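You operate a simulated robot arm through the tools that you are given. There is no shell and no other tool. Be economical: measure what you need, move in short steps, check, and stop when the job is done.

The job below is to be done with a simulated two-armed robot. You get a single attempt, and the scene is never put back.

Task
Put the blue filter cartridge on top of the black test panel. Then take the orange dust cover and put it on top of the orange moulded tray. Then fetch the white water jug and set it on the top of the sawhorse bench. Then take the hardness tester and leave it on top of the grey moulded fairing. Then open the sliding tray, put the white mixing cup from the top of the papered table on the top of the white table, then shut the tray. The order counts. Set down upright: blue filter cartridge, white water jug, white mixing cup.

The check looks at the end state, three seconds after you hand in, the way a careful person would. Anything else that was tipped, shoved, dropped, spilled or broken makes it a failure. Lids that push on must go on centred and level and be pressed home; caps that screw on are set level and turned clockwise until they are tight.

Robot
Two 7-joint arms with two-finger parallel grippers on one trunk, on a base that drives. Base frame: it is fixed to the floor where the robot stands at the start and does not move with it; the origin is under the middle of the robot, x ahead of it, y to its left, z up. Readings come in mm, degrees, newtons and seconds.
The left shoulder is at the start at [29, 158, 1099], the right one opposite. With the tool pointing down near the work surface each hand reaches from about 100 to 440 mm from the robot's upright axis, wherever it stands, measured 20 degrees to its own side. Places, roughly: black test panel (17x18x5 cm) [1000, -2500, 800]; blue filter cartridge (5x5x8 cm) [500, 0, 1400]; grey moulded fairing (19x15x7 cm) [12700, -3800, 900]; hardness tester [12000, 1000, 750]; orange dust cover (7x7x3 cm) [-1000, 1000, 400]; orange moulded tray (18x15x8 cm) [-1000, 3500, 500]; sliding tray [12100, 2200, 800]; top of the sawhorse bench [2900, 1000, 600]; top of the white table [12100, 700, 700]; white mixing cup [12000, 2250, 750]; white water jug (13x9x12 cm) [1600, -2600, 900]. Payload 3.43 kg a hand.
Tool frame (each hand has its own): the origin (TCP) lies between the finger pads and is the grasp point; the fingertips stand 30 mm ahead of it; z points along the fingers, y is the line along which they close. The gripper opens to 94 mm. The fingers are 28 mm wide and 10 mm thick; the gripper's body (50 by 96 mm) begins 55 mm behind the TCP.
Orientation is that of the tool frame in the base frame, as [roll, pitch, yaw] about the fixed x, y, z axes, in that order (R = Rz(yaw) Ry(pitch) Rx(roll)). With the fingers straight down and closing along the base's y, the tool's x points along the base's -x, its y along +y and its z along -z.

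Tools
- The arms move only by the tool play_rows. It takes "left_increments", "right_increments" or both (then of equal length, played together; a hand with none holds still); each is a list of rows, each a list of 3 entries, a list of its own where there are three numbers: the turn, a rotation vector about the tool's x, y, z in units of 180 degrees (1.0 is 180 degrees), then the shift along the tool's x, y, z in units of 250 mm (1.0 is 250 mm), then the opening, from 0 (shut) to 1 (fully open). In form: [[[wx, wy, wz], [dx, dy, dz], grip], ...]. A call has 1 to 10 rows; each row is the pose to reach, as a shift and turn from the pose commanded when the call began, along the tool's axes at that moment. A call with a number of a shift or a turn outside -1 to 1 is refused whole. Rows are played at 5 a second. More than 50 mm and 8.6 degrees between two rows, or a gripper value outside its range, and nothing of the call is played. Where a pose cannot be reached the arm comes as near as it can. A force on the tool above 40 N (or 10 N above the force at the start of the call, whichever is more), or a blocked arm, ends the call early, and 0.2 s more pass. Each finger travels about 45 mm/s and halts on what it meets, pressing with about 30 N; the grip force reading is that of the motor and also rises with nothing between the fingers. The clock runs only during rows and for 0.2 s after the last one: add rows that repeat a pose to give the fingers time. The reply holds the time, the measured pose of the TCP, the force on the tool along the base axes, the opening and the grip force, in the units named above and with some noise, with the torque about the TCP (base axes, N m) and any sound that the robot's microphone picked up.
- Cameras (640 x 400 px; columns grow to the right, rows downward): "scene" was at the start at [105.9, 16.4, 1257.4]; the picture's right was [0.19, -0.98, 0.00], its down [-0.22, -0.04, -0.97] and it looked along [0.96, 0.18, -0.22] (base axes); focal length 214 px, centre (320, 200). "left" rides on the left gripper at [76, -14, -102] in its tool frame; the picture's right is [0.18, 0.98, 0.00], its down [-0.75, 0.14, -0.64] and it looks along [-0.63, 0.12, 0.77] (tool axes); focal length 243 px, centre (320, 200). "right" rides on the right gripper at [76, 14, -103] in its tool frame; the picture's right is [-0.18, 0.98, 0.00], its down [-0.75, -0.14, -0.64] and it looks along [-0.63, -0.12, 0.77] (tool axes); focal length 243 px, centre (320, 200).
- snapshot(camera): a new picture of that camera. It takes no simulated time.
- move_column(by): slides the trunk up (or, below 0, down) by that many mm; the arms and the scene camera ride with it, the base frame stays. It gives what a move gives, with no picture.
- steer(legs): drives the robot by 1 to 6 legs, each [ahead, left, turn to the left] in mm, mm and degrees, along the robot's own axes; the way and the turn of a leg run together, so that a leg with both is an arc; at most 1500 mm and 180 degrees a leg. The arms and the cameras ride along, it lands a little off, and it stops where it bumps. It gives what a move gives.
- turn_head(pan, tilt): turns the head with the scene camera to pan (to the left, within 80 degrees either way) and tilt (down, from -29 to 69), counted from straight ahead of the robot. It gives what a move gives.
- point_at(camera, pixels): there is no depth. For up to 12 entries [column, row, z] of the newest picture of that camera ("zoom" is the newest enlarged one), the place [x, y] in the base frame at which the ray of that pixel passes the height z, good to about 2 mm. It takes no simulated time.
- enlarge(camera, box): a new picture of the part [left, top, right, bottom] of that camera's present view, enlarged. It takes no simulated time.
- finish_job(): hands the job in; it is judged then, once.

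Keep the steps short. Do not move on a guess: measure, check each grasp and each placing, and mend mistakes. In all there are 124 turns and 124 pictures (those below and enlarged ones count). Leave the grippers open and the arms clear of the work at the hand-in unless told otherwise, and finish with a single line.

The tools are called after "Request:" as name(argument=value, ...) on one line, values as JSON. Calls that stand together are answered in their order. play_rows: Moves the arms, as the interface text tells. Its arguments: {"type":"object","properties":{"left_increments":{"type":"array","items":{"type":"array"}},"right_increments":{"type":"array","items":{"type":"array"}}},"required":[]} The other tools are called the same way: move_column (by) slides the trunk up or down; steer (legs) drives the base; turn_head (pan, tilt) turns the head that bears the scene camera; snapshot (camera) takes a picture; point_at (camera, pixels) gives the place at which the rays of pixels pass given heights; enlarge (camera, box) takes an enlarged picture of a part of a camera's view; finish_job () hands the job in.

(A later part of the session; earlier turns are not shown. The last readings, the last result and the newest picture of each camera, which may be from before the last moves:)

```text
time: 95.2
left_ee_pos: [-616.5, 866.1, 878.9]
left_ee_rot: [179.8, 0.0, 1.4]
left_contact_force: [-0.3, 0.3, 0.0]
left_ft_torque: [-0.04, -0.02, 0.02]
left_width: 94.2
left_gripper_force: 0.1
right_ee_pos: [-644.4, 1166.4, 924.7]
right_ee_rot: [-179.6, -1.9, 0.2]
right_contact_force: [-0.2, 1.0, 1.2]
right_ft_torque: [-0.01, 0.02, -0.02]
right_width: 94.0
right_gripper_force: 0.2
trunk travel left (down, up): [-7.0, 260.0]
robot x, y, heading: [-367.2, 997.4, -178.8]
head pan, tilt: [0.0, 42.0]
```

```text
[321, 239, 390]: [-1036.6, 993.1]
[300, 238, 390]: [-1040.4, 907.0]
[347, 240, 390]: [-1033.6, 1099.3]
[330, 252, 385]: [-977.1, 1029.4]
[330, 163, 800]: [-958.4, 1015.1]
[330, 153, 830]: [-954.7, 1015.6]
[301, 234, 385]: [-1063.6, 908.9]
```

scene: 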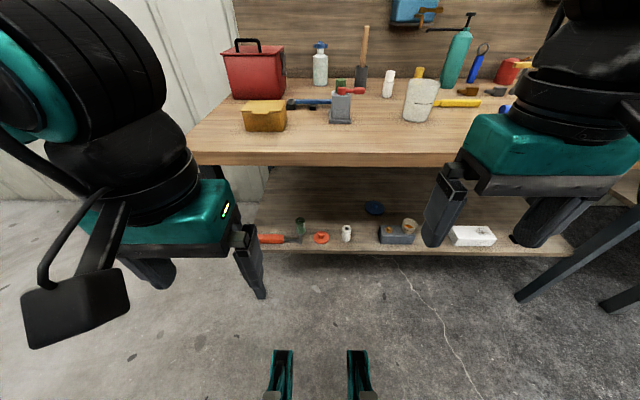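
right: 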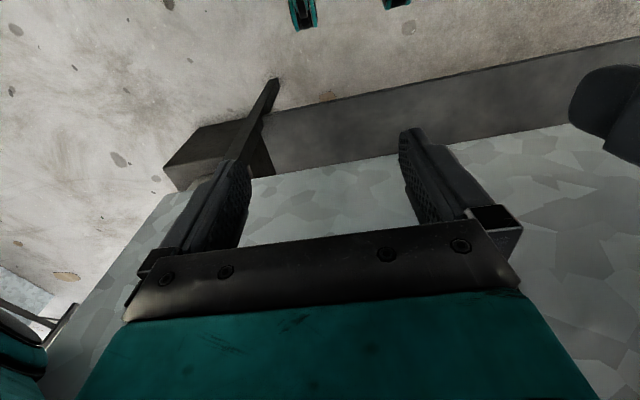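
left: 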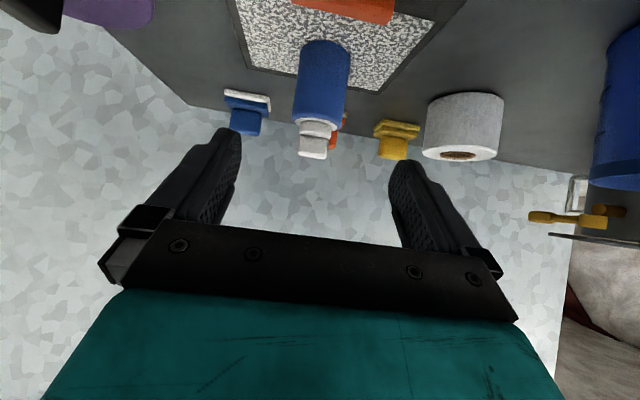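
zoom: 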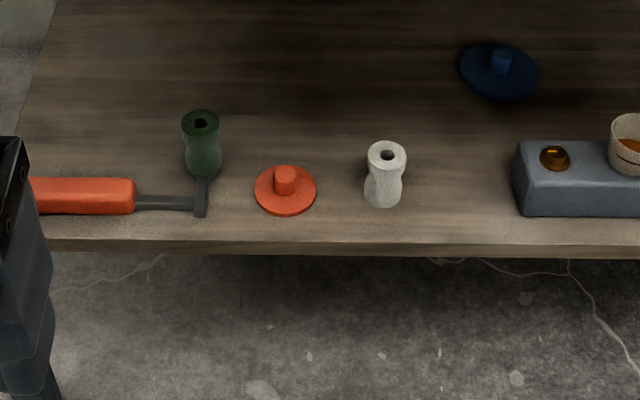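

Cover centre is about (−1038,995) at z≈390; the shelf edge is x −977 and bench top edge x −957. I'll grip it by the knob with the left hand tilted 40°. First I'll tuck the right hand back and lower and tilt the left hand here in the clear.

Request:
play_rows(left_increments=[[[0, -0.028, 0], [0, 0, 0.125], 0.53], [[0, -0.056, 0], [0, 0, 0.25], 0.53], [[0, -0.083, 0], [0, 0, 0.375], 0.53], [[0, -0.111, 0], [0, 0, 0.5], 0.53], [[0, -0.139, 0], [0, 0, 0.625], 0.53], [[0, -0.167, 0], [0, 0, 0.75], 0.53], [[0, -0.194, 0], [0, 0, 0.875], 0.53], [[0, -0.222, 0], [0, 0, 1.0], 0.53]], right_increments=[[[0, 0, 0], [0.04, 0, -0.04], 1], [[0, 0, 0], [0.08, 0, -0.08], 1], [[0, 0, 0], [0.12, 0, -0.12], 1], [[0, 0, 0], [0.16, 0, -0.16], 1], [[0, 0, 0], [0.2, 0, -0.2], 1], [[0, 0, 0], [0.24, 0, -0.24], 1], [[0, 0, 0], [0.28, 0, -0.28], 1], [[0, 0, 0], [0.28, 0, -0.28], 1]])

Request:
play_rows(left_increments=[[[0, 0, 0], [0.077, 0, 0.092], 0.53], [[0, 0, 0], [0.154, 0, 0.184], 0.53], [[0, 0, 0], [0.231, 0, 0.276], 0.53]])

Request:
steer(legs=[[0, -100, 0], [250, 0, 0]])

Request:
snapshot(camera="left")

Request:
snapshot(camera="scene")

```text
time: 97.0
left_ee_pos: [-623.1, 872.4, 633.0]
left_ee_rot: [179.9, 40.6, 1.9]
left_contact_force: [0.0, 0.2, 0.2]
left_ft_torque: [-0.03, 0.0, -0.02]
left_width: 49.7
left_gripper_force: 0.1
left hand out of reach, approached as far as the arm can: row 1, 2, 3, 4, 5, 6, 7, 8
right_ee_pos: [-576.0, 1166.5, 998.1]
right_ee_rot: [-179.6, -1.9, 0.1]
right_contact_force: [0.1, 0.2, 0.2]
right_ft_torque: [0.04, -0.01, -0.01]
right_width: 93.8
right_gripper_force: 0.1
trunk travel left (down, up): [-7.0, 260.0]
robot x, y, heading: [-367.8, 995.9, -179.5]
head pan, tilt: [0.0, 42.0]
```

```text
time: 97.8
left_ee_pos: [-626.4, 906.2, 567.9]
left_ee_rot: [179.3, 39.8, 1.0]
left_contact_force: [-1.1, 0.4, 0.4]
left_ft_torque: [0.03, -0.03, 0.02]
left_width: 50.0
left_gripper_force: 0.0
left hand out of reach, approached as far as the arm can: row 1, 2, 3
right_ee_pos: [-576.0, 1165.9, 998.6]
right_ee_rot: [-179.5, -1.9, 0.0]
right_contact_force: [-0.8, -0.8, -0.6]
right_ft_torque: [-0.03, -0.02, -0.01]
right_width: 93.9
right_gripper_force: 0.0
trunk travel left (down, up): [-7.0, 260.0]
robot x, y, heading: [-366.7, 998.1, -179.3]
head pan, tilt: [0.0, 42.0]
```

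```text
time: 100.3
left_ee_pos: [-823.4, 1003.9, 573.4]
left_ee_rot: [179.1, 40.4, 2.3]
left_contact_force: [-0.4, 0.1, -0.2]
left_ft_torque: [-0.03, -0.02, 0.03]
left_width: 49.5
left_gripper_force: 0.0
right_ee_pos: [-772.1, 1268.1, 1003.3]
right_ee_rot: [-179.9, -0.7, 1.3]
right_contact_force: [-0.2, -0.2, 0.5]
right_ft_torque: [0.0, -0.02, -0.04]
right_width: 93.7
right_gripper_force: 0.0
trunk travel left (down, up): [-7.0, 260.0]
robot x, y, heading: [-579.5, 1093.7, -178.1]
head pan, tilt: [0.0, 42.0]
stopped in leg 2: the robot was blocked; the commanded pose is now the measured one
```

```text
97 pictures are left
```

left: 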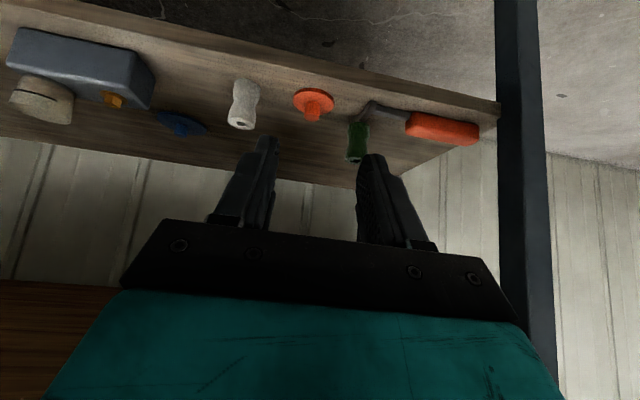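

```text
96 pictures are left
```

scene: 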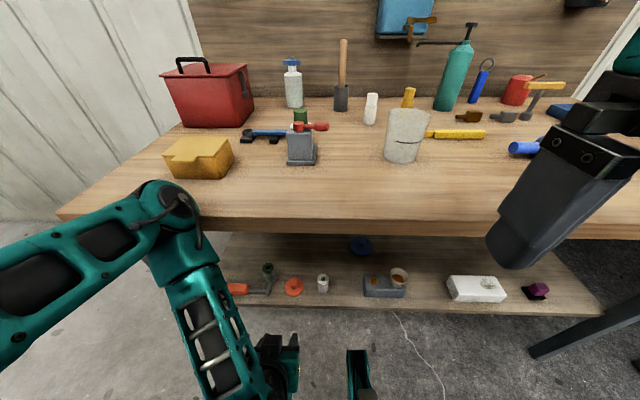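

The robot got blocked at x −579, maybe the folded elbow near the bench edge. The cover is in good view at left-camera (314,100). I'll stretch the arm forward and down toward it.

Request:
play_rows(left_increments=[[[0, 0, 0], [-0.056, 0.008, 0.103], 0.53], [[0, 0, 0], [-0.112, 0.015, 0.206], 0.53], [[0, 0, 0], [-0.168, 0.022, 0.31], 0.53], [[0, 0, 0], [-0.224, 0.03, 0.413], 0.53], [[0, 0, 0], [-0.28, 0.036, 0.516], 0.53], [[0, 0, 0], [-0.28, 0.036, 0.516], 0.53]])

Request:
snapshot(camera="left")

Request:
snapshot(camera="scene")

```text
time: 101.9
left_ee_pos: [-941.9, 1005.6, 514.5]
left_ee_rot: [-180.0, 38.3, 0.8]
left_contact_force: [0.6, -0.7, -0.2]
left_ft_torque: [0.02, 0.0, 0.01]
left_width: 49.9
left_gripper_force: 0.0
right_ee_pos: [-771.3, 1267.9, 1003.3]
right_ee_rot: [-179.9, -0.5, 1.0]
right_contact_force: [-0.3, 0.6, -0.7]
right_ft_torque: [0.01, 0.02, 0.05]
right_width: 94.2
right_gripper_force: 0.0
trunk travel left (down, up): [-7.0, 260.0]
robot x, y, heading: [-577.1, 1097.0, -178.3]
head pan, tilt: [0.0, 42.0]
stopped in row 6 (left hand): the arm was blocked; the commanded pose is now the measured one
```

```text
95 pictures are left
```

left: 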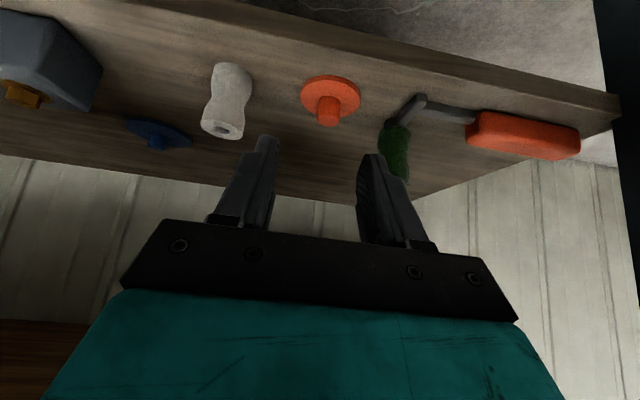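

```text
94 pictures are left
```

scene: 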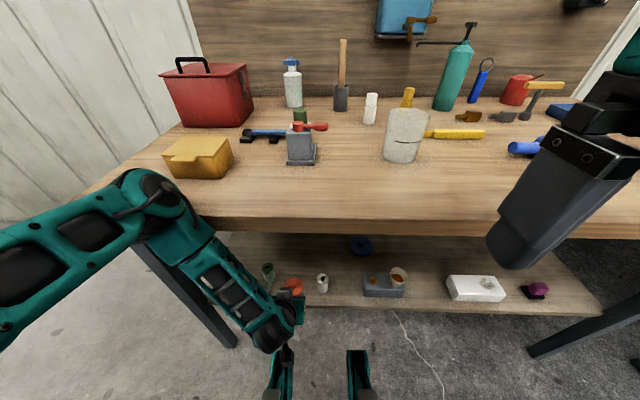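

The elbow is touching the bench-top edge. I'll back up 80 mm to clear it, then stretch further.

Request:
steer(legs=[[-80, 0, 0]])

Request:
play_rows(left_increments=[[[0, 0, 0], [-0.08, 0.0, 0.12], 0.53], [[0, 0, 0], [-0.16, 0, 0.24], 0.53], [[0, 0, 0], [-0.24, 0, 0.36], 0.53], [[0, 0, 0], [-0.32, 0, 0.48], 0.53], [[0, 0, 0], [-0.32, 0, 0.48], 0.53]])

Request:
snapshot(camera="left")

Request:
snapshot(camera="scene")

```text
time: 103.0
left_ee_pos: [-868.2, 999.9, 500.3]
left_ee_rot: [-179.8, 37.0, 1.3]
left_contact_force: [-0.2, 0.3, -0.6]
left_ft_torque: [-0.02, 0.0, -0.02]
left_width: 49.8
left_gripper_force: 0.1
right_ee_pos: [-708.3, 1264.5, 998.4]
right_ee_rot: [-179.6, -1.9, 0.9]
right_contact_force: [1.2, 0.6, -0.4]
right_ft_torque: [-0.06, -0.01, 0.02]
right_width: 94.1
right_gripper_force: 0.0
trunk travel left (down, up): [-7.0, 260.0]
robot x, y, heading: [-501.0, 1097.5, -178.3]
head pan, tilt: [0.0, 42.0]
```

```text
time: 104.2
left_ee_pos: [-1005.0, 997.4, 450.9]
left_ee_rot: [-179.9, 37.0, 1.4]
left_contact_force: [-0.4, 0.8, -0.3]
left_ft_torque: [-0.04, 0.0, 0.02]
left_width: 49.9
left_gripper_force: 0.1
right_ee_pos: [-706.7, 1264.0, 998.4]
right_ee_rot: [-179.6, -1.9, 1.0]
right_contact_force: [0.3, 0.4, -0.2]
right_ft_torque: [0.01, -0.02, 0.03]
right_width: 94.0
right_gripper_force: 0.1
trunk travel left (down, up): [-7.0, 260.0]
robot x, y, heading: [-493.6, 1097.9, -178.1]
head pan, tilt: [0.0, 42.0]
```

```text
93 pictures are left
```

left: 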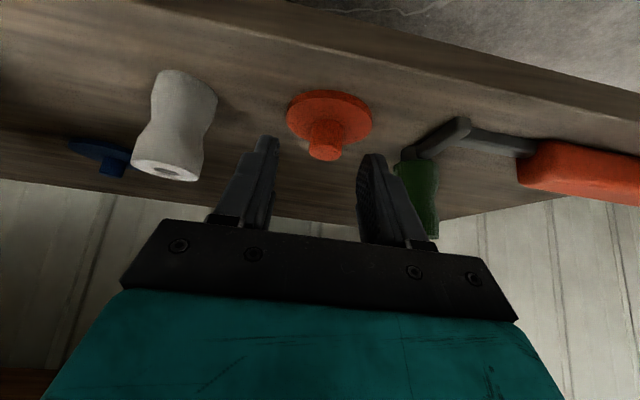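

```text
92 pictures are left
```

scene: 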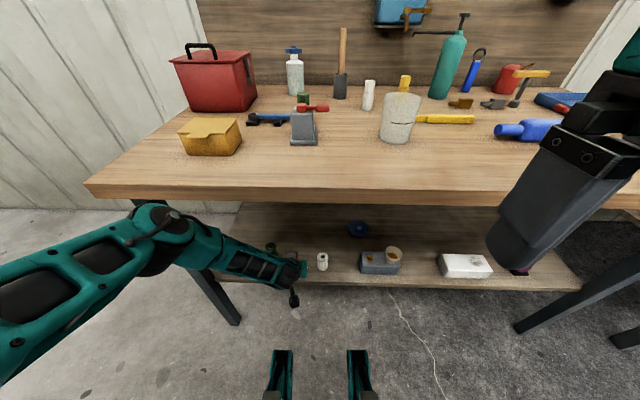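

Reaching well now. I'll measure the disc and knob from this view.

Request:
point_at(camera="left", pixels=[[287, 114, 392], [373, 120, 392], [327, 90, 388], [325, 157, 412], [325, 145, 412], [310, 150, 412], [342, 152, 412], [208, 110, 388], [420, 170, 400], [432, 158, 388]])

```text
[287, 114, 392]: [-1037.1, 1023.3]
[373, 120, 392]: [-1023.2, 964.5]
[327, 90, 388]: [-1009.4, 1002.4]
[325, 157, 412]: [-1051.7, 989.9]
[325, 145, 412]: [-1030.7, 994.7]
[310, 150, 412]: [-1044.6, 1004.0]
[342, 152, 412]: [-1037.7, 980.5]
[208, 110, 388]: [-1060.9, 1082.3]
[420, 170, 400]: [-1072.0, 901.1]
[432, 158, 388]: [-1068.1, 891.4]
```

Knob centre is about (−1041,992). I'll advance 22 mm and descend 24 mm to straddle the knob.

Request:
play_rows(left_increments=[[[0, 0, 0], [-0.004, 0.02, 0.04], 0.53], [[0, 0, 0], [-0.008, 0.02, 0.085], 0.53], [[0, 0, 0], [-0.0125, 0.02, 0.122], 0.53], [[0, 0, 0], [-0.0125, 0.02, 0.122], 0.53]])

Request:
snapshot(camera="left")

```text
time: 105.2
left_ee_pos: [-1026.2, 992.4, 430.6]
left_ee_rot: [-179.9, 37.0, 1.3]
left_contact_force: [0.6, 0.3, 0.2]
left_ft_torque: [-0.03, -0.02, 0.01]
left_width: 49.9
left_gripper_force: 0.0
right_ee_pos: [-708.5, 1264.7, 997.2]
right_ee_rot: [-179.5, -1.8, 1.0]
right_contact_force: [0.2, 0.0, -0.3]
right_ft_torque: [0.0, -0.01, 0.02]
right_width: 94.0
right_gripper_force: 0.1
trunk travel left (down, up): [-7.0, 260.0]
robot x, y, heading: [-499.3, 1099.5, -178.2]
head pan, tilt: [0.0, 42.0]
```

```text
91 pictures are left
```

left: 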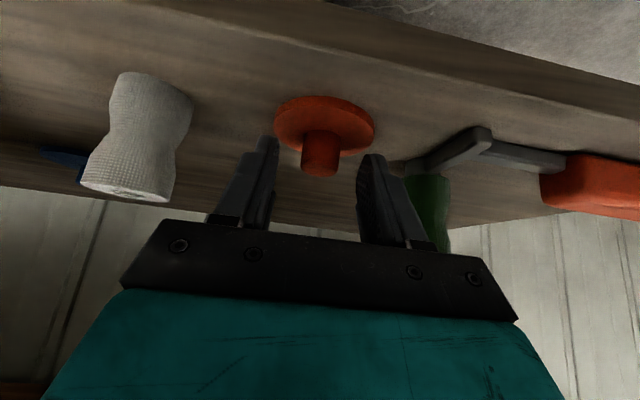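

The fingers straddle the knob with enough overlap. I'll close and lift 25 mm.

Request:
play_rows(left_increments=[[[0, 0, 0], [0.004, 0, 0.005], 0.3], [[0, 0, 0], [0.004, 0, 0.005], 0], [[0, 0, 0], [0.004, 0, 0.005], 0], [[0, 0, 0], [0.004, 0, 0.005], 0], [[0, 0, 0], [0.004, 0, 0.005], 0], [[0, 0, 0], [-0.03, 0, -0.04], 0], [[0, 0, 0], [-0.06, 0, -0.08], 0]])

Request:
snapshot(camera="left")

```text
time: 106.8
left_ee_pos: [-1026.5, 991.7, 456.6]
left_ee_rot: [-179.9, 37.0, 1.3]
left_contact_force: [0.1, -0.2, -1.0]
left_ft_torque: [0.0, 0.0, 0.0]
left_width: 19.5
left_gripper_force: 29.9
right_ee_pos: [-707.1, 1263.9, 997.1]
right_ee_rot: [-179.6, -1.8, 1.0]
right_contact_force: [-1.1, 0.7, -0.1]
right_ft_torque: [0.0, 0.01, -0.02]
right_width: 94.1
right_gripper_force: 0.2
trunk travel left (down, up): [-7.0, 260.0]
robot x, y, heading: [-498.4, 1097.3, -178.7]
head pan, tilt: [0.0, 42.0]
```

```text
90 pictures are left
```

left: 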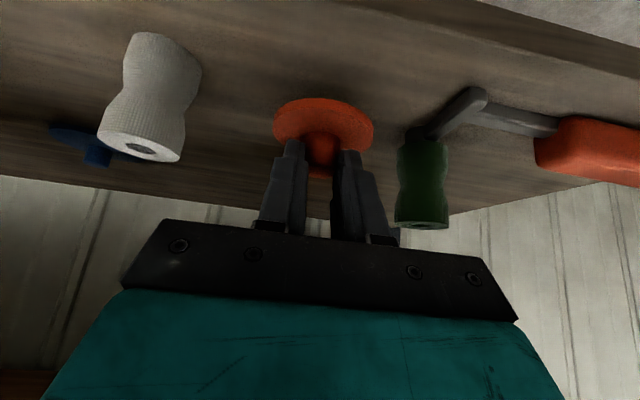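

The cover is held by its knob (19.5 mm). I'll back out, turn to heading 90 and drive toward the tray, then look.

Request:
steer(legs=[[-270, 0, 0], [0, 0, -91], [1400, 0, 0], [500, 0, 0]])

Request:
turn_head(pan=45, tilt=25)

Request:
snapshot(camera="scene")

```text
time: 121.6
left_ee_pos: [-349.8, 3532.3, 456.6]
left_ee_rot: [-179.9, 37.0, -90.5]
left_contact_force: [-0.2, -0.4, -0.6]
left_ft_torque: [-0.03, 0.0, 0.03]
left_width: 20.1
left_gripper_force: 30.5
right_ee_pos: [-86.8, 3206.9, 998.2]
right_ee_rot: [-179.6, -1.9, -90.7]
right_contact_force: [-0.5, 0.1, -0.4]
right_ft_torque: [0.01, 0.02, 0.0]
right_width: 93.9
right_gripper_force: 0.1
trunk travel left (down, up): [-7.0, 260.0]
robot x, y, heading: [-257.8, 3001.5, 90.1]
head pan, tilt: [0.0, 42.0]
```

```text
time: 122.7
left_ee_pos: [-350.2, 3533.1, 456.5]
left_ee_rot: [-179.9, 37.0, -90.5]
left_contact_force: [-0.5, 0.6, -0.5]
left_ft_torque: [-0.01, 0.0, 0.01]
left_width: 20.2
left_gripper_force: 30.1
right_ee_pos: [-86.9, 3206.8, 996.8]
right_ee_rot: [-179.5, -1.9, -90.7]
right_contact_force: [-0.4, -0.6, -0.9]
right_ft_torque: [-0.03, -0.03, -0.05]
right_width: 94.2
right_gripper_force: 0.2
trunk travel left (down, up): [-7.0, 260.0]
robot x, y, heading: [-259.7, 2999.1, 90.0]
head pan, tilt: [45.0, 25.0]
```

```text
89 pictures are left
```

scene: 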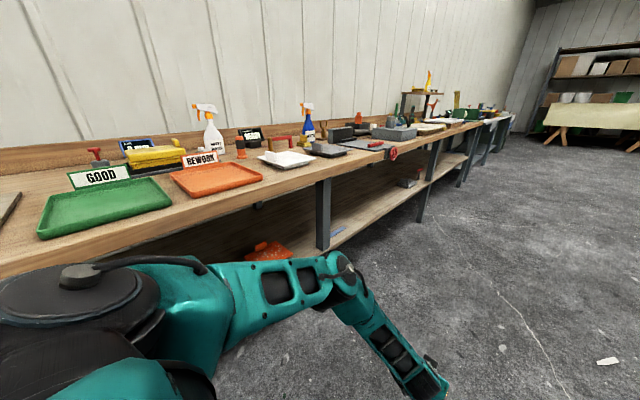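

The orange moulded tray is likely the orange thing on the lower shelf at (268,250), not the REWORK tray on top. I'll drive to y≈3600 and face it.

Request:
steer(legs=[[600, 0, 0], [0, 0, 90]])

Request:
turn_head(pan=0, tilt=40)

Request:
snapshot(camera="scene")

```text
time: 130.0
left_ee_pos: [-788.5, 3502.5, 456.2]
left_ee_rot: [180.0, 37.0, 0.6]
left_contact_force: [-0.6, 0.7, -0.6]
left_ft_torque: [0.02, 0.0, 0.0]
left_width: 19.8
left_gripper_force: 30.0
right_ee_pos: [-467.7, 3772.6, 997.9]
right_ee_rot: [-179.5, -1.9, 0.0]
right_contact_force: [0.4, -0.2, 0.1]
right_ft_torque: [-0.01, -0.05, -0.02]
right_width: 94.1
right_gripper_force: 0.1
trunk travel left (down, up): [-7.0, 260.0]
robot x, y, heading: [-262.0, 3601.9, -179.2]
head pan, tilt: [45.0, 25.0]
```

```text
time: 131.1
left_ee_pos: [-788.7, 3503.4, 458.0]
left_ee_rot: [-179.9, 37.0, 0.4]
left_contact_force: [-0.2, 0.8, -0.3]
left_ft_torque: [-0.01, 0.02, -0.02]
left_width: 20.1
left_gripper_force: 29.8
right_ee_pos: [-467.7, 3770.1, 997.6]
right_ee_rot: [-179.7, -1.9, 0.0]
right_contact_force: [0.6, 0.3, 0.3]
right_ft_torque: [0.02, 0.01, 0.0]
right_width: 94.3
right_gripper_force: 0.0
trunk travel left (down, up): [-7.0, 260.0]
robot x, y, heading: [-259.5, 3600.2, -179.1]
head pan, tilt: [0.0, 40.0]
```

```text
88 pictures are left
```

scene: 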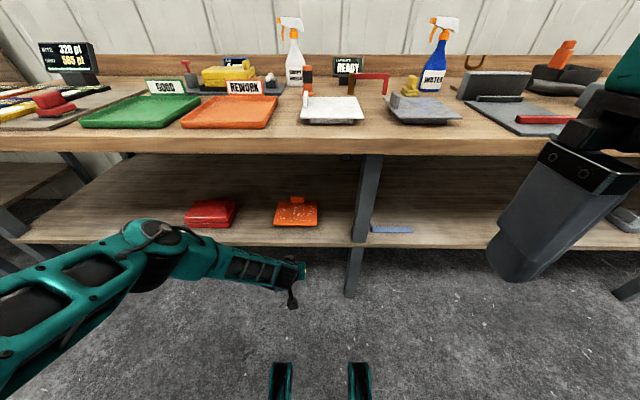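

Request:
enlarge(camera="scene", box=[217, 165, 377, 265])

Request:
point_at(camera="scene", pixels=[[297, 222, 460], [297, 222, 420], [297, 226, 400], [297, 226, 385], [320, 242, 385], [320, 242, 460], [297, 203, 500], [297, 203, 460], [276, 227, 400], [318, 227, 400], [320, 152, 800]])

```text
4.00 times, centred on (297, 215) of scene
```

zoom: 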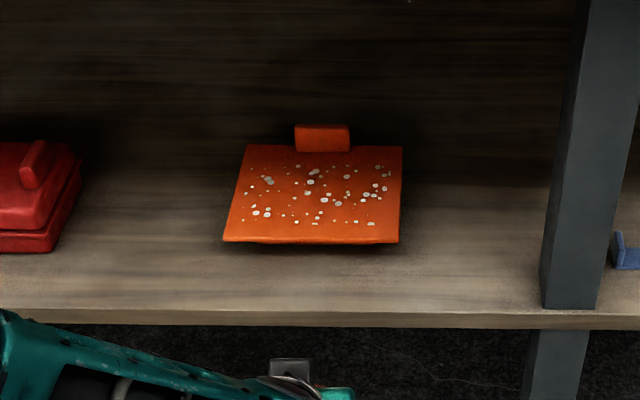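

```text
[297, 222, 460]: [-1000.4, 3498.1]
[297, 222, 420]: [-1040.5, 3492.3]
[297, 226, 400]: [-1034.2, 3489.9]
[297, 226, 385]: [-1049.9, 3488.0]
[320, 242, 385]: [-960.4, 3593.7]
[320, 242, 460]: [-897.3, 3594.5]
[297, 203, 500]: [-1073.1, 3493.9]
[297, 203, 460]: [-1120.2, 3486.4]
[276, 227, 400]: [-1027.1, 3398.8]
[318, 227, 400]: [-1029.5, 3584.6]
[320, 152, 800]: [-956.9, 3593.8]
```

The tray is a speckled orange slab with a tab at its back. I'll raise the left hand 80 mm and look with its camera.

Request:
play_rows(left_increments=[[[0, 0, 0], [-0.096, 0, -0.128], 0], [[0, 0, 0], [-0.192, 0, -0.256], 0], [[0, 0, 0], [-0.192, 0, -0.256], 0]])

Request:
snapshot(camera="left")

```text
time: 131.9
left_ee_pos: [-789.2, 3505.9, 538.0]
left_ee_rot: [-179.9, 37.0, 0.4]
left_contact_force: [0.0, 0.8, -0.2]
left_ft_torque: [0.01, 0.01, 0.04]
left_width: 20.2
left_gripper_force: 30.3
right_ee_pos: [-467.8, 3771.8, 997.8]
right_ee_rot: [-179.5, -1.9, 0.1]
right_contact_force: [0.4, 0.3, 0.5]
right_ft_torque: [-0.01, 0.01, -0.02]
right_width: 94.0
right_gripper_force: 0.1
trunk travel left (down, up): [-7.0, 260.0]
robot x, y, heading: [-260.9, 3602.0, -179.2]
head pan, tilt: [0.0, 40.0]
```

```text
86 pictures are left
```

left: 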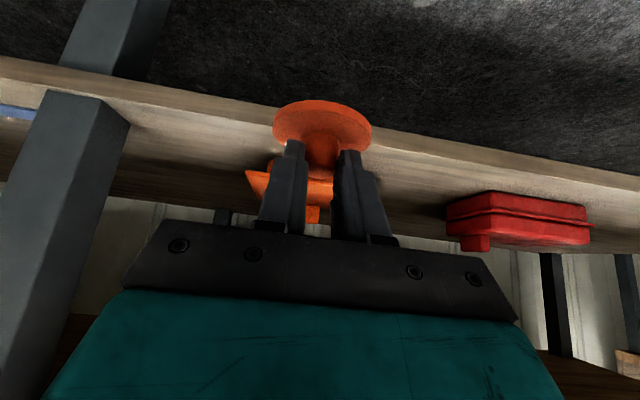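

I'll triangulate the tray's top height from two trunk heights.

Request:
point_at(camera="zoom", pixels=[[223, 240, 430], [400, 243, 430], [402, 147, 430], [247, 145, 430], [223, 240, 460], [400, 243, 460], [402, 147, 460], [247, 145, 460], [322, 125, 490], [230, 310, 385]])

Request:
move_column(by=120)

Request:
turn_head(pan=0, tilt=42)

Request:
enlarge(camera="scene", box=[217, 165, 377, 265])

```text
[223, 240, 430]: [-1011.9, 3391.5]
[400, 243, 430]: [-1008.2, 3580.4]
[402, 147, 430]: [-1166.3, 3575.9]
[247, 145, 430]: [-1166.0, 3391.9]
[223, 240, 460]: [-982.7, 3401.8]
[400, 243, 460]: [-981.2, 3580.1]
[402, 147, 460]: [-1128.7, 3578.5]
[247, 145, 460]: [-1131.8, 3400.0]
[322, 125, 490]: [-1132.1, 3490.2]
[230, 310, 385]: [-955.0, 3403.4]
```

```text
time: 133.4
left_ee_pos: [-789.0, 3504.2, 656.5]
left_ee_rot: [-179.9, 37.0, 0.4]
left_contact_force: [-0.3, -0.6, -0.7]
left_ft_torque: [-0.02, 0.02, 0.02]
left_width: 20.5
left_gripper_force: 30.2
right_ee_pos: [-468.3, 3770.7, 1117.3]
right_ee_rot: [-179.6, -2.0, 0.2]
right_contact_force: [-1.1, -0.2, -0.1]
right_ft_torque: [-0.01, -0.04, -0.03]
right_width: 94.1
right_gripper_force: 0.1
trunk travel left (down, up): [-127.0, 140.0]
robot x, y, heading: [-258.2, 3597.2, -179.5]
head pan, tilt: [0.0, 40.0]
```

```text
time: 134.0
left_ee_pos: [-788.4, 3504.1, 657.4]
left_ee_rot: [-179.9, 37.0, 0.3]
left_contact_force: [-0.4, -0.6, -0.4]
left_ft_torque: [0.01, 0.02, -0.02]
left_width: 20.1
left_gripper_force: 29.9
right_ee_pos: [-466.7, 3771.9, 1117.1]
right_ee_rot: [-179.6, -1.9, 0.0]
right_contact_force: [0.1, -0.8, 0.5]
right_ft_torque: [0.02, -0.05, 0.01]
right_width: 94.1
right_gripper_force: 0.1
trunk travel left (down, up): [-127.0, 140.0]
robot x, y, heading: [-259.7, 3601.9, -179.1]
head pan, tilt: [0.0, 42.0]
```

```text
4.00 times, centred on (297, 215) of scene
```

zoom: 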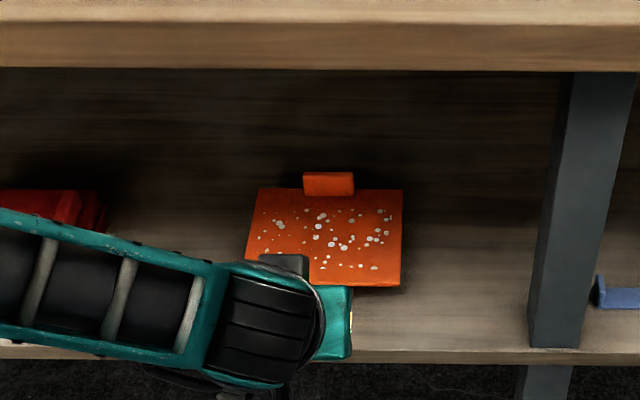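

Request:
point_at(camera="zoom", pixels=[[400, 286, 430], [402, 190, 430], [258, 188, 430], [400, 286, 460], [402, 190, 460], [258, 188, 460], [400, 286, 480], [402, 190, 480], [330, 172, 490]])

```text
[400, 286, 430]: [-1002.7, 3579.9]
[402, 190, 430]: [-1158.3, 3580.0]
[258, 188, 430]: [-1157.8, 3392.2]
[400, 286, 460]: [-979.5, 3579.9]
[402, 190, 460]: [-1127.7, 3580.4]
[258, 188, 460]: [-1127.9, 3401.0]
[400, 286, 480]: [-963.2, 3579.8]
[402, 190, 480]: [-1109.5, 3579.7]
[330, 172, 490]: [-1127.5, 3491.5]
```

The tray's top plate is at z≈463, spanning x −981…−1129, y 3401…3580, with a tab at the rear. I'll lower the trunk back and drive in with the cover about 30 mm above the plate.

Request:
move_column(by=-120)

Request:
steer(legs=[[0, 14, 0], [200, 0, 0]])

Request:
snapshot(camera="scene")

Request:
snapshot(camera="left")

```text
time: 135.5
left_ee_pos: [-788.3, 3503.0, 537.9]
left_ee_rot: [-179.9, 37.0, 0.4]
left_contact_force: [-1.0, -0.5, -0.3]
left_ft_torque: [-0.02, -0.02, -0.02]
left_width: 20.6
left_gripper_force: 29.4
right_ee_pos: [-467.2, 3771.5, 996.9]
right_ee_rot: [-179.6, -1.9, 0.1]
right_contact_force: [1.1, 0.0, 0.5]
right_ft_torque: [0.04, 0.0, 0.0]
right_width: 94.0
right_gripper_force: 0.0
trunk travel left (down, up): [-7.0, 260.0]
robot x, y, heading: [-260.3, 3601.2, -179.4]
head pan, tilt: [0.0, 42.0]
```

```text
time: 137.5
left_ee_pos: [-991.0, 3486.1, 537.4]
left_ee_rot: [180.0, 37.0, 0.4]
left_contact_force: [-0.5, -0.5, -0.5]
left_ft_torque: [0.0, -0.01, -0.02]
left_width: 20.9
left_gripper_force: 30.0
right_ee_pos: [-671.1, 3755.2, 997.9]
right_ee_rot: [-179.7, -1.9, 0.2]
right_contact_force: [0.8, -0.5, -0.4]
right_ft_torque: [-0.01, -0.03, 0.01]
right_width: 93.7
right_gripper_force: 0.1
trunk travel left (down, up): [-7.0, 260.0]
robot x, y, heading: [-464.6, 3582.8, -179.0]
head pan, tilt: [0.0, 42.0]
```

```text
84 pictures are left
```

scene: 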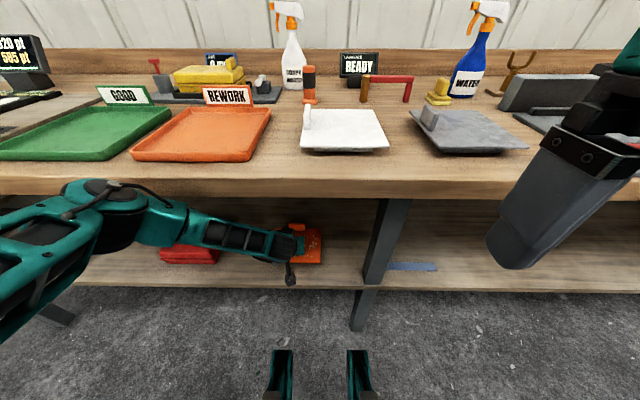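

```text
83 pictures are left
```

left: 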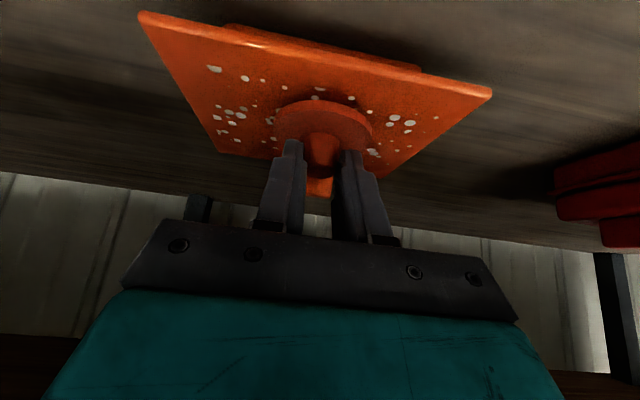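

The tray plate is right below. I'll advance 45 mm and lower to just above it.

Request:
play_rows(left_increments=[[[0, 0, 0], [-0.045, 0, 0.034], 0], [[0, 0, 0], [-0.09, -0.01, 0.068], 0], [[0, 0, 0], [-0.144, -0.016, 0.108], 0], [[0, 0, 0], [-0.115, -0.016, 0.146], 0], [[0, 0, 0], [-0.086, -0.016, 0.185], 0], [[0, 0, 0], [-0.086, -0.016, 0.185], 0]])

Request:
snapshot(camera="left")

```text
time: 138.8
left_ee_pos: [-1042.2, 3491.0, 521.3]
left_ee_rot: [-179.7, 38.0, 0.6]
left_contact_force: [7.0, 0.1, 15.8]
left_ft_torque: [-0.11, -0.03, 0.02]
left_width: 21.6
left_gripper_force: 30.3
right_ee_pos: [-670.2, 3754.8, 997.6]
right_ee_rot: [-179.5, -1.8, 0.1]
right_contact_force: [0.6, -0.1, 1.2]
right_ft_torque: [-0.02, 0.04, -0.02]
right_width: 93.7
right_gripper_force: 0.1
trunk travel left (down, up): [-7.0, 260.0]
robot x, y, heading: [-464.3, 3585.8, -179.4]
head pan, tilt: [0.0, 42.0]
stopped in row 6 (left hand): the force on the tool passed its limit (the readings are from after the stop); the commanded pose is now the measured one
```

```text
82 pictures are left
```

left: 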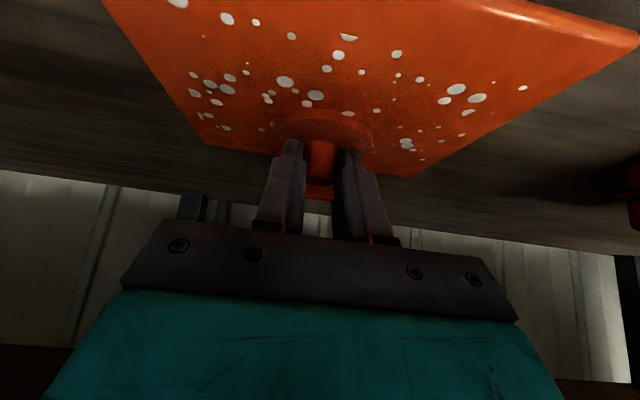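

Contact came at z 521, a bit early. I'll take a closer look.

Request:
enlarge(camera="left", box=[220, 60, 420, 210])

Request:
enlarge(camera="scene", box=[240, 200, 360, 290])

Request:
point_at(camera="left", pixels=[[128, 30, 463], [210, 146, 463], [408, 177, 463], [630, 45, 463], [330, 112, 465], [275, 128, 465], [374, 140, 465], [408, 177, 475], [210, 146, 475]])

```text
2.67 times, centred on (320, 135) of left
```

zoom: 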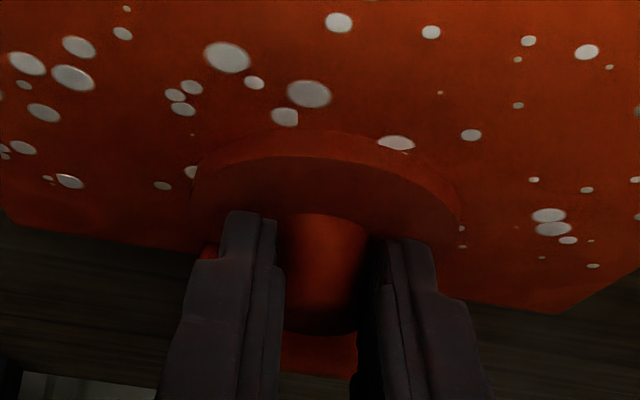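

```text
4.44 times, centred on (300, 245) of scene
```

zoom: 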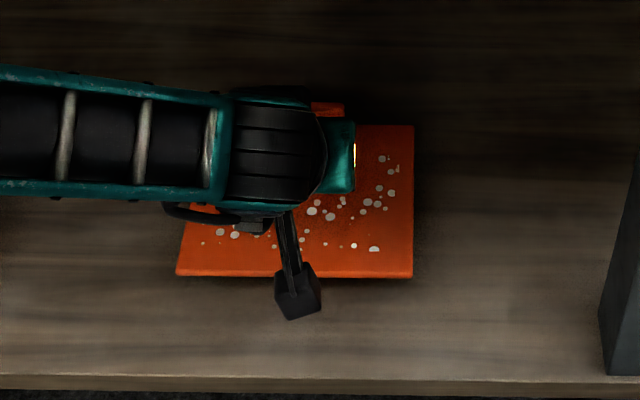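

```text
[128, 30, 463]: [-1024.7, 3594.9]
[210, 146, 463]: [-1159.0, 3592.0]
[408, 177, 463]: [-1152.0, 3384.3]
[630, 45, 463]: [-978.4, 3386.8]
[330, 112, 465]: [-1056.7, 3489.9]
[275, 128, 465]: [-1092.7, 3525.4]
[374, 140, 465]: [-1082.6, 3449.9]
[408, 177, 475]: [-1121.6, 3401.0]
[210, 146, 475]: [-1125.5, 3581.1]
```

From this camera the plate's top is really at z≈475, so the cover is resting on it (contact at the expected 44 mm offset). I'll open the fingers and back out along the tool axis.

Request:
play_rows(left_increments=[[[0, 0, 0], [0, 0, 0], 0.1], [[0, 0, 0], [0, 0, 0], 0.3], [[0, 0, 0], [0, 0, 0], 0.45], [[0, 0, 0], [0, 0, 0], 0.45], [[0, 0, 0], [0, 0, -0.06], 0.45], [[0, 0, 0], [0, 0, -0.16], 0.45], [[0, 0, 0], [0, 0, -0.28], 0.45]])

Request:
snapshot(camera="left")

```text
time: 140.3
left_ee_pos: [-996.6, 3490.7, 573.6]
left_ee_rot: [-179.9, 37.6, 0.4]
left_contact_force: [-0.2, 0.3, 0.7]
left_ft_torque: [0.02, 0.0, -0.03]
left_width: 42.4
left_gripper_force: 0.0
right_ee_pos: [-670.2, 3753.3, 997.0]
right_ee_rot: [-179.5, -2.0, 0.3]
right_contact_force: [0.5, -0.3, -0.4]
right_ft_torque: [0.01, 0.02, -0.02]
right_width: 93.9
right_gripper_force: 0.1
trunk travel left (down, up): [-7.0, 260.0]
robot x, y, heading: [-462.2, 3582.3, -178.9]
head pan, tilt: [0.0, 42.0]
```

```text
79 pictures are left
```

left: 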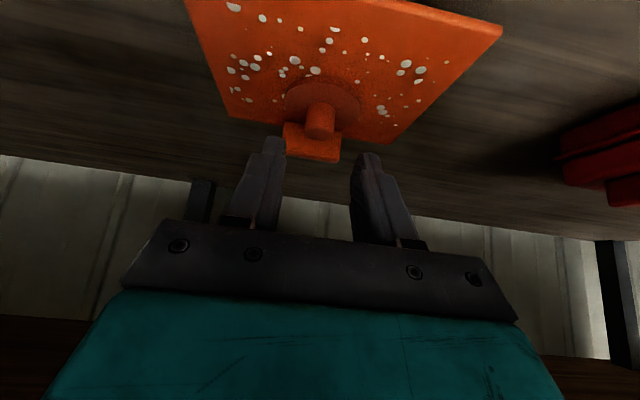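

Request:
enlarge(camera="left", box=[240, 60, 400, 170])

Request:
steer(legs=[[-250, 0, 0]])

Request:
enlarge(camera="scene", box=[220, 160, 380, 260])

```text
3.64 times, centred on (320, 115) of left
```

zoom: 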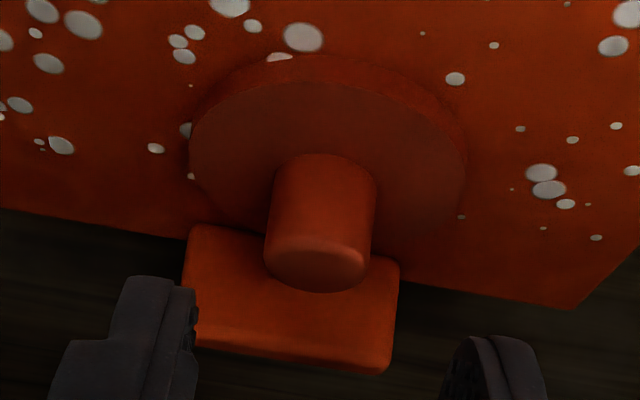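

```text
time: 142.2
left_ee_pos: [-745.7, 3495.8, 574.8]
left_ee_rot: [-180.0, 37.6, 0.4]
left_contact_force: [-1.1, -0.5, -0.2]
left_ft_torque: [-0.03, -0.01, 0.02]
left_width: 42.3
left_gripper_force: 0.0
right_ee_pos: [-418.8, 3759.2, 998.8]
right_ee_rot: [-179.6, -1.8, 0.0]
right_contact_force: [-0.1, -0.3, 0.3]
right_ft_torque: [-0.04, -0.01, 0.0]
right_width: 93.7
right_gripper_force: 0.0
trunk travel left (down, up): [-7.0, 260.0]
robot x, y, heading: [-212.8, 3588.2, -179.4]
head pan, tilt: [0.0, 42.0]
```

```text
4.00 times, centred on (300, 210) of scene
```

zoom: 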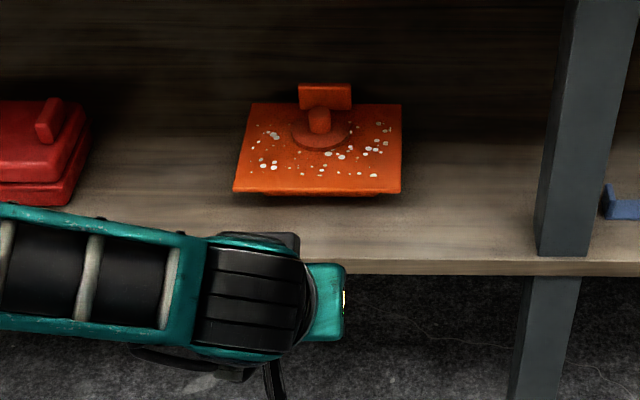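

The cover lies flat on the tray plate. Next is the jug: I'll fold the left arm back up, raise the trunk, and retrace the route toward the table.

Request:
play_rows(left_increments=[[[0, 0.018, 0], [0.018, 0, -0.14], 0.7], [[0, 0.035, 0], [0.036, 0, -0.28], 1], [[0, 0.053, 0], [0.055, 0, -0.42], 1], [[0, 0.07, 0], [0.073, 0, -0.56], 1], [[0, 0.088, 0], [0.091, 0, -0.7], 1], [[0, 0.105, 0], [0.109, 0, -0.841], 1]])

Request:
play_rows(left_increments=[[[0, 0.026, 0], [0.102, 0.03, -0.08], 1], [[0, 0.052, 0], [0.204, 0.07, -0.16], 1], [[0, 0.078, 0], [0.306, 0.11, -0.24], 1], [[0, 0.104, 0], [0.408, 0.15, -0.328], 1]])

Request:
move_column(by=200)

Request:
steer(legs=[[80, 0, 0], [0, 0, 89.4], [1450, 0, 0], [1450, 0, 0], [1450, 0, 0], [700, 0, 0]])

```text
time: 143.6
left_ee_pos: [-595.2, 3496.2, 726.0]
left_ee_rot: [-179.9, 18.6, 0.3]
left_contact_force: [0.2, -0.4, -0.2]
left_ft_torque: [0.03, -0.01, 0.02]
left_width: 93.9
left_gripper_force: 0.0
right_ee_pos: [-418.0, 3757.6, 997.5]
right_ee_rot: [-179.5, -1.9, 0.0]
right_contact_force: [0.1, -1.2, 0.2]
right_ft_torque: [0.0, -0.02, -0.02]
right_width: 94.1
right_gripper_force: 0.1
trunk travel left (down, up): [-7.0, 260.0]
robot x, y, heading: [-215.7, 3588.5, -179.2]
head pan, tilt: [0.0, 42.0]
```

```text
time: 144.6
left_ee_pos: [-473.4, 3458.5, 768.1]
left_ee_rot: [-180.0, -0.1, 0.2]
left_contact_force: [-0.3, -0.6, 0.2]
left_ft_torque: [0.01, -0.01, 0.0]
left_width: 93.9
left_gripper_force: 0.0
right_ee_pos: [-418.0, 3758.1, 998.1]
right_ee_rot: [-179.6, -1.9, 0.2]
right_contact_force: [0.0, 0.7, -0.7]
right_ft_torque: [-0.03, -0.02, -0.02]
right_width: 93.8
right_gripper_force: 0.1
trunk travel left (down, up): [-7.0, 260.0]
robot x, y, heading: [-212.3, 3587.7, -179.4]
head pan, tilt: [0.0, 42.0]
```

```text
time: 146.8
left_ee_pos: [-474.1, 3458.4, 968.0]
left_ee_rot: [-179.9, 0.0, 0.3]
left_contact_force: [0.8, -0.1, 0.3]
left_ft_torque: [0.03, 0.03, 0.01]
left_width: 93.9
left_gripper_force: 0.2
right_ee_pos: [-418.5, 3758.7, 1197.5]
right_ee_rot: [-179.6, -1.9, 0.0]
right_contact_force: [-0.1, -0.2, 0.1]
right_ft_torque: [0.01, 0.01, -0.02]
right_width: 94.2
right_gripper_force: 0.1
trunk travel left (down, up): [-207.0, 60.0]
robot x, y, heading: [-214.4, 3586.4, -179.3]
head pan, tilt: [0.0, 42.0]
```

```text
time: 175.5
left_ee_pos: [-19.7, -1728.6, 967.7]
left_ee_rot: [-180.0, 0.0, 92.5]
left_contact_force: [-0.4, 0.3, 0.4]
left_ft_torque: [0.0, -0.01, -0.01]
left_width: 94.0
left_gripper_force: 0.0
right_ee_pos: [-322.9, -1683.6, 1198.8]
right_ee_rot: [-179.5, -1.9, 92.4]
right_contact_force: [0.5, -0.8, -0.1]
right_ft_torque: [0.02, 0.0, -0.02]
right_width: 94.0
right_gripper_force: 0.0
trunk travel left (down, up): [-207.0, 60.0]
robot x, y, heading: [-161.6, -1472.6, -87.1]
head pan, tilt: [0.0, 42.0]
```

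Now I'll head along +x to about x=1290 and look right at the table's far end.

Request:
steer(legs=[[0, 0, 87], [1450, 0, 0]])

Request:
turn_head(pan=-50, tilt=25)

Request:
snapshot(camera="scene")

Request:
turn_head(pan=30, tilt=10)

Request:
snapshot(camera="scene")

```text
time: 186.4
left_ee_pos: [1563.4, -1357.4, 967.4]
left_ee_rot: [-179.9, 0.0, 179.3]
left_contact_force: [0.1, -0.4, -0.1]
left_ft_torque: [-0.01, -0.01, 0.02]
left_width: 93.9
left_gripper_force: 0.1
right_ee_pos: [1504.0, -1656.6, 1198.2]
right_ee_rot: [-179.6, -1.9, 179.0]
right_contact_force: [-0.5, -0.3, -0.7]
right_ft_torque: [-0.02, 0.0, 0.0]
right_width: 94.1
right_gripper_force: 0.1
trunk travel left (down, up): [-207.0, 60.0]
robot x, y, heading: [1298.2, -1481.8, -0.1]
head pan, tilt: [0.0, 42.0]
```

```text
time: 187.6
left_ee_pos: [1563.8, -1357.3, 968.0]
left_ee_rot: [-179.9, 0.0, 179.3]
left_contact_force: [0.0, 0.6, -0.1]
left_ft_torque: [0.0, 0.0, 0.0]
left_width: 94.0
left_gripper_force: 0.0
right_ee_pos: [1503.0, -1657.0, 1197.1]
right_ee_rot: [-179.6, -1.9, 179.1]
right_contact_force: [0.2, 0.6, -0.3]
right_ft_torque: [-0.05, -0.01, 0.01]
right_width: 94.1
right_gripper_force: 0.0
trunk travel left (down, up): [-207.0, 60.0]
robot x, y, heading: [1298.3, -1485.2, -0.1]
head pan, tilt: [-50.0, 25.0]
```

```text
76 pictures are left
```

scene: 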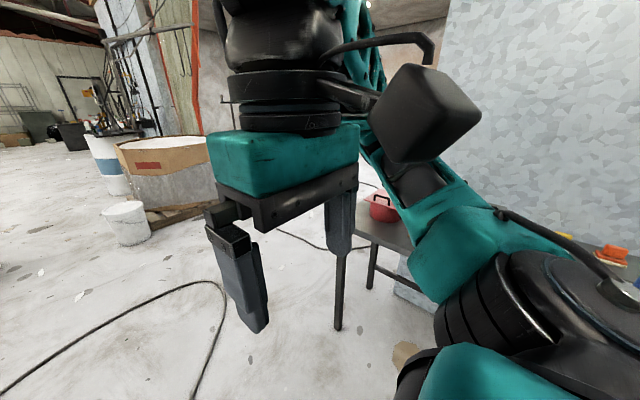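

```text
time: 189.2
left_ee_pos: [1564.8, -1358.5, 967.3]
left_ee_rot: [-179.9, 0.0, 179.3]
left_contact_force: [-0.8, 0.6, -0.3]
left_ft_torque: [0.01, 0.02, -0.01]
left_width: 94.1
left_gripper_force: 0.1
right_ee_pos: [1503.9, -1656.4, 1198.0]
right_ee_rot: [-179.5, -2.0, 179.1]
right_contact_force: [-0.1, 0.1, -0.4]
right_ft_torque: [-0.01, -0.01, 0.01]
right_width: 93.9
right_gripper_force: 0.1
trunk travel left (down, up): [-207.0, 60.0]
robot x, y, heading: [1298.9, -1481.2, -0.1]
head pan, tilt: [30.0, 10.0]
```

```text
75 pictures are left
```

scene: 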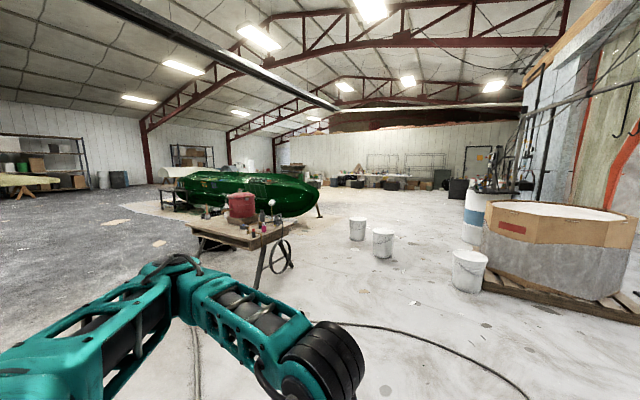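

The sawhorse bench is at (240,225) ahead-left for later. Now I'll drive around to the table's far end: to (2400,−1480), then down to y≈−2580, then face −x.

Request:
steer(legs=[[1100, 0, 0], [0, 0, -90], [1100, 0, 0], [0, 0, -90]])

Request:
turn_head(pan=0, tilt=30)

Request:
snapshot(camera="scene")

```text
time: 207.8
left_ee_pos: [2177.5, -2731.5, 967.7]
left_ee_rot: [-179.8, 0.0, 1.2]
left_contact_force: [-0.7, 0.1, 0.4]
left_ft_torque: [0.0, -0.01, 0.03]
left_width: 93.8
left_gripper_force: 0.1
right_ee_pos: [2229.1, -2429.6, 1197.9]
right_ee_rot: [-179.6, -1.9, 1.0]
right_contact_force: [0.2, -0.2, -0.2]
right_ft_torque: [0.01, 0.01, 0.01]
right_width: 94.0
right_gripper_force: 0.0
trunk travel left (down, up): [-207.0, 60.0]
robot x, y, heading: [2436.7, -2596.8, -178.3]
head pan, tilt: [30.0, 10.0]
```

```text
time: 208.8
left_ee_pos: [2179.2, -2730.6, 967.2]
left_ee_rot: [-179.9, 0.0, 1.2]
left_contact_force: [-0.7, -0.5, 0.2]
left_ft_torque: [0.01, 0.01, -0.01]
left_width: 93.9
left_gripper_force: 0.1
right_ee_pos: [2228.0, -2429.5, 1197.1]
right_ee_rot: [-179.7, -1.9, 1.0]
right_contact_force: [-0.1, 0.1, 0.5]
right_ft_torque: [0.0, 0.05, 0.0]
right_width: 94.0
right_gripper_force: 0.1
trunk travel left (down, up): [-207.0, 60.0]
robot x, y, heading: [2437.7, -2600.7, -178.2]
head pan, tilt: [0.0, 30.0]
```

```text
74 pictures are left
```

scene: 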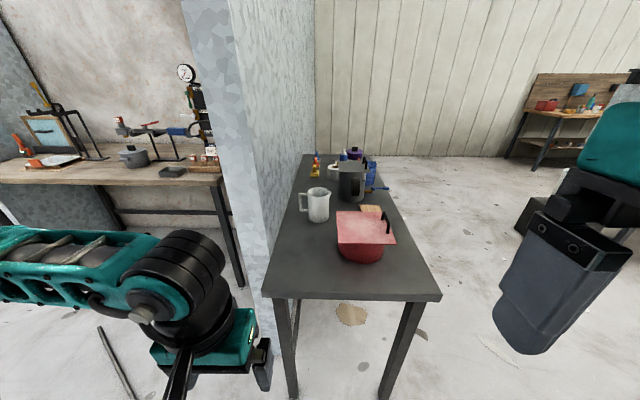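

The white jug is at (319,204), handle toward the wall. I'll enlarge and measure.

Request:
enlarge(camera="scene", box=[255, 140, 447, 260])

Request:
point_at(camera="scene", pixels=[[318, 222, 790], [308, 220, 790], [329, 219, 790], [262, 297, 795], [440, 296, 795], [318, 190, 905], [346, 262, 790], [302, 211, 840], [265, 270, 795], [290, 200, 795]])

```text
3.33 times, centred on (351, 200) of scene
```

zoom: 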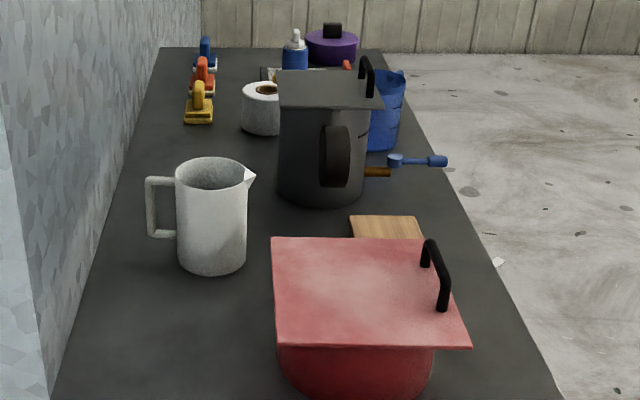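

```text
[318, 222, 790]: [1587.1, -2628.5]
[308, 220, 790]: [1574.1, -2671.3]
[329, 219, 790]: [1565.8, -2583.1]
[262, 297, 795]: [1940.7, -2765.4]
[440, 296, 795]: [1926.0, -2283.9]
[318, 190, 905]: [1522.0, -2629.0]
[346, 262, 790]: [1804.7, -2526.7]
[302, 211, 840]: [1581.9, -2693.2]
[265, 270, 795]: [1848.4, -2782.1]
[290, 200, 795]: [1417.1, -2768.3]
```

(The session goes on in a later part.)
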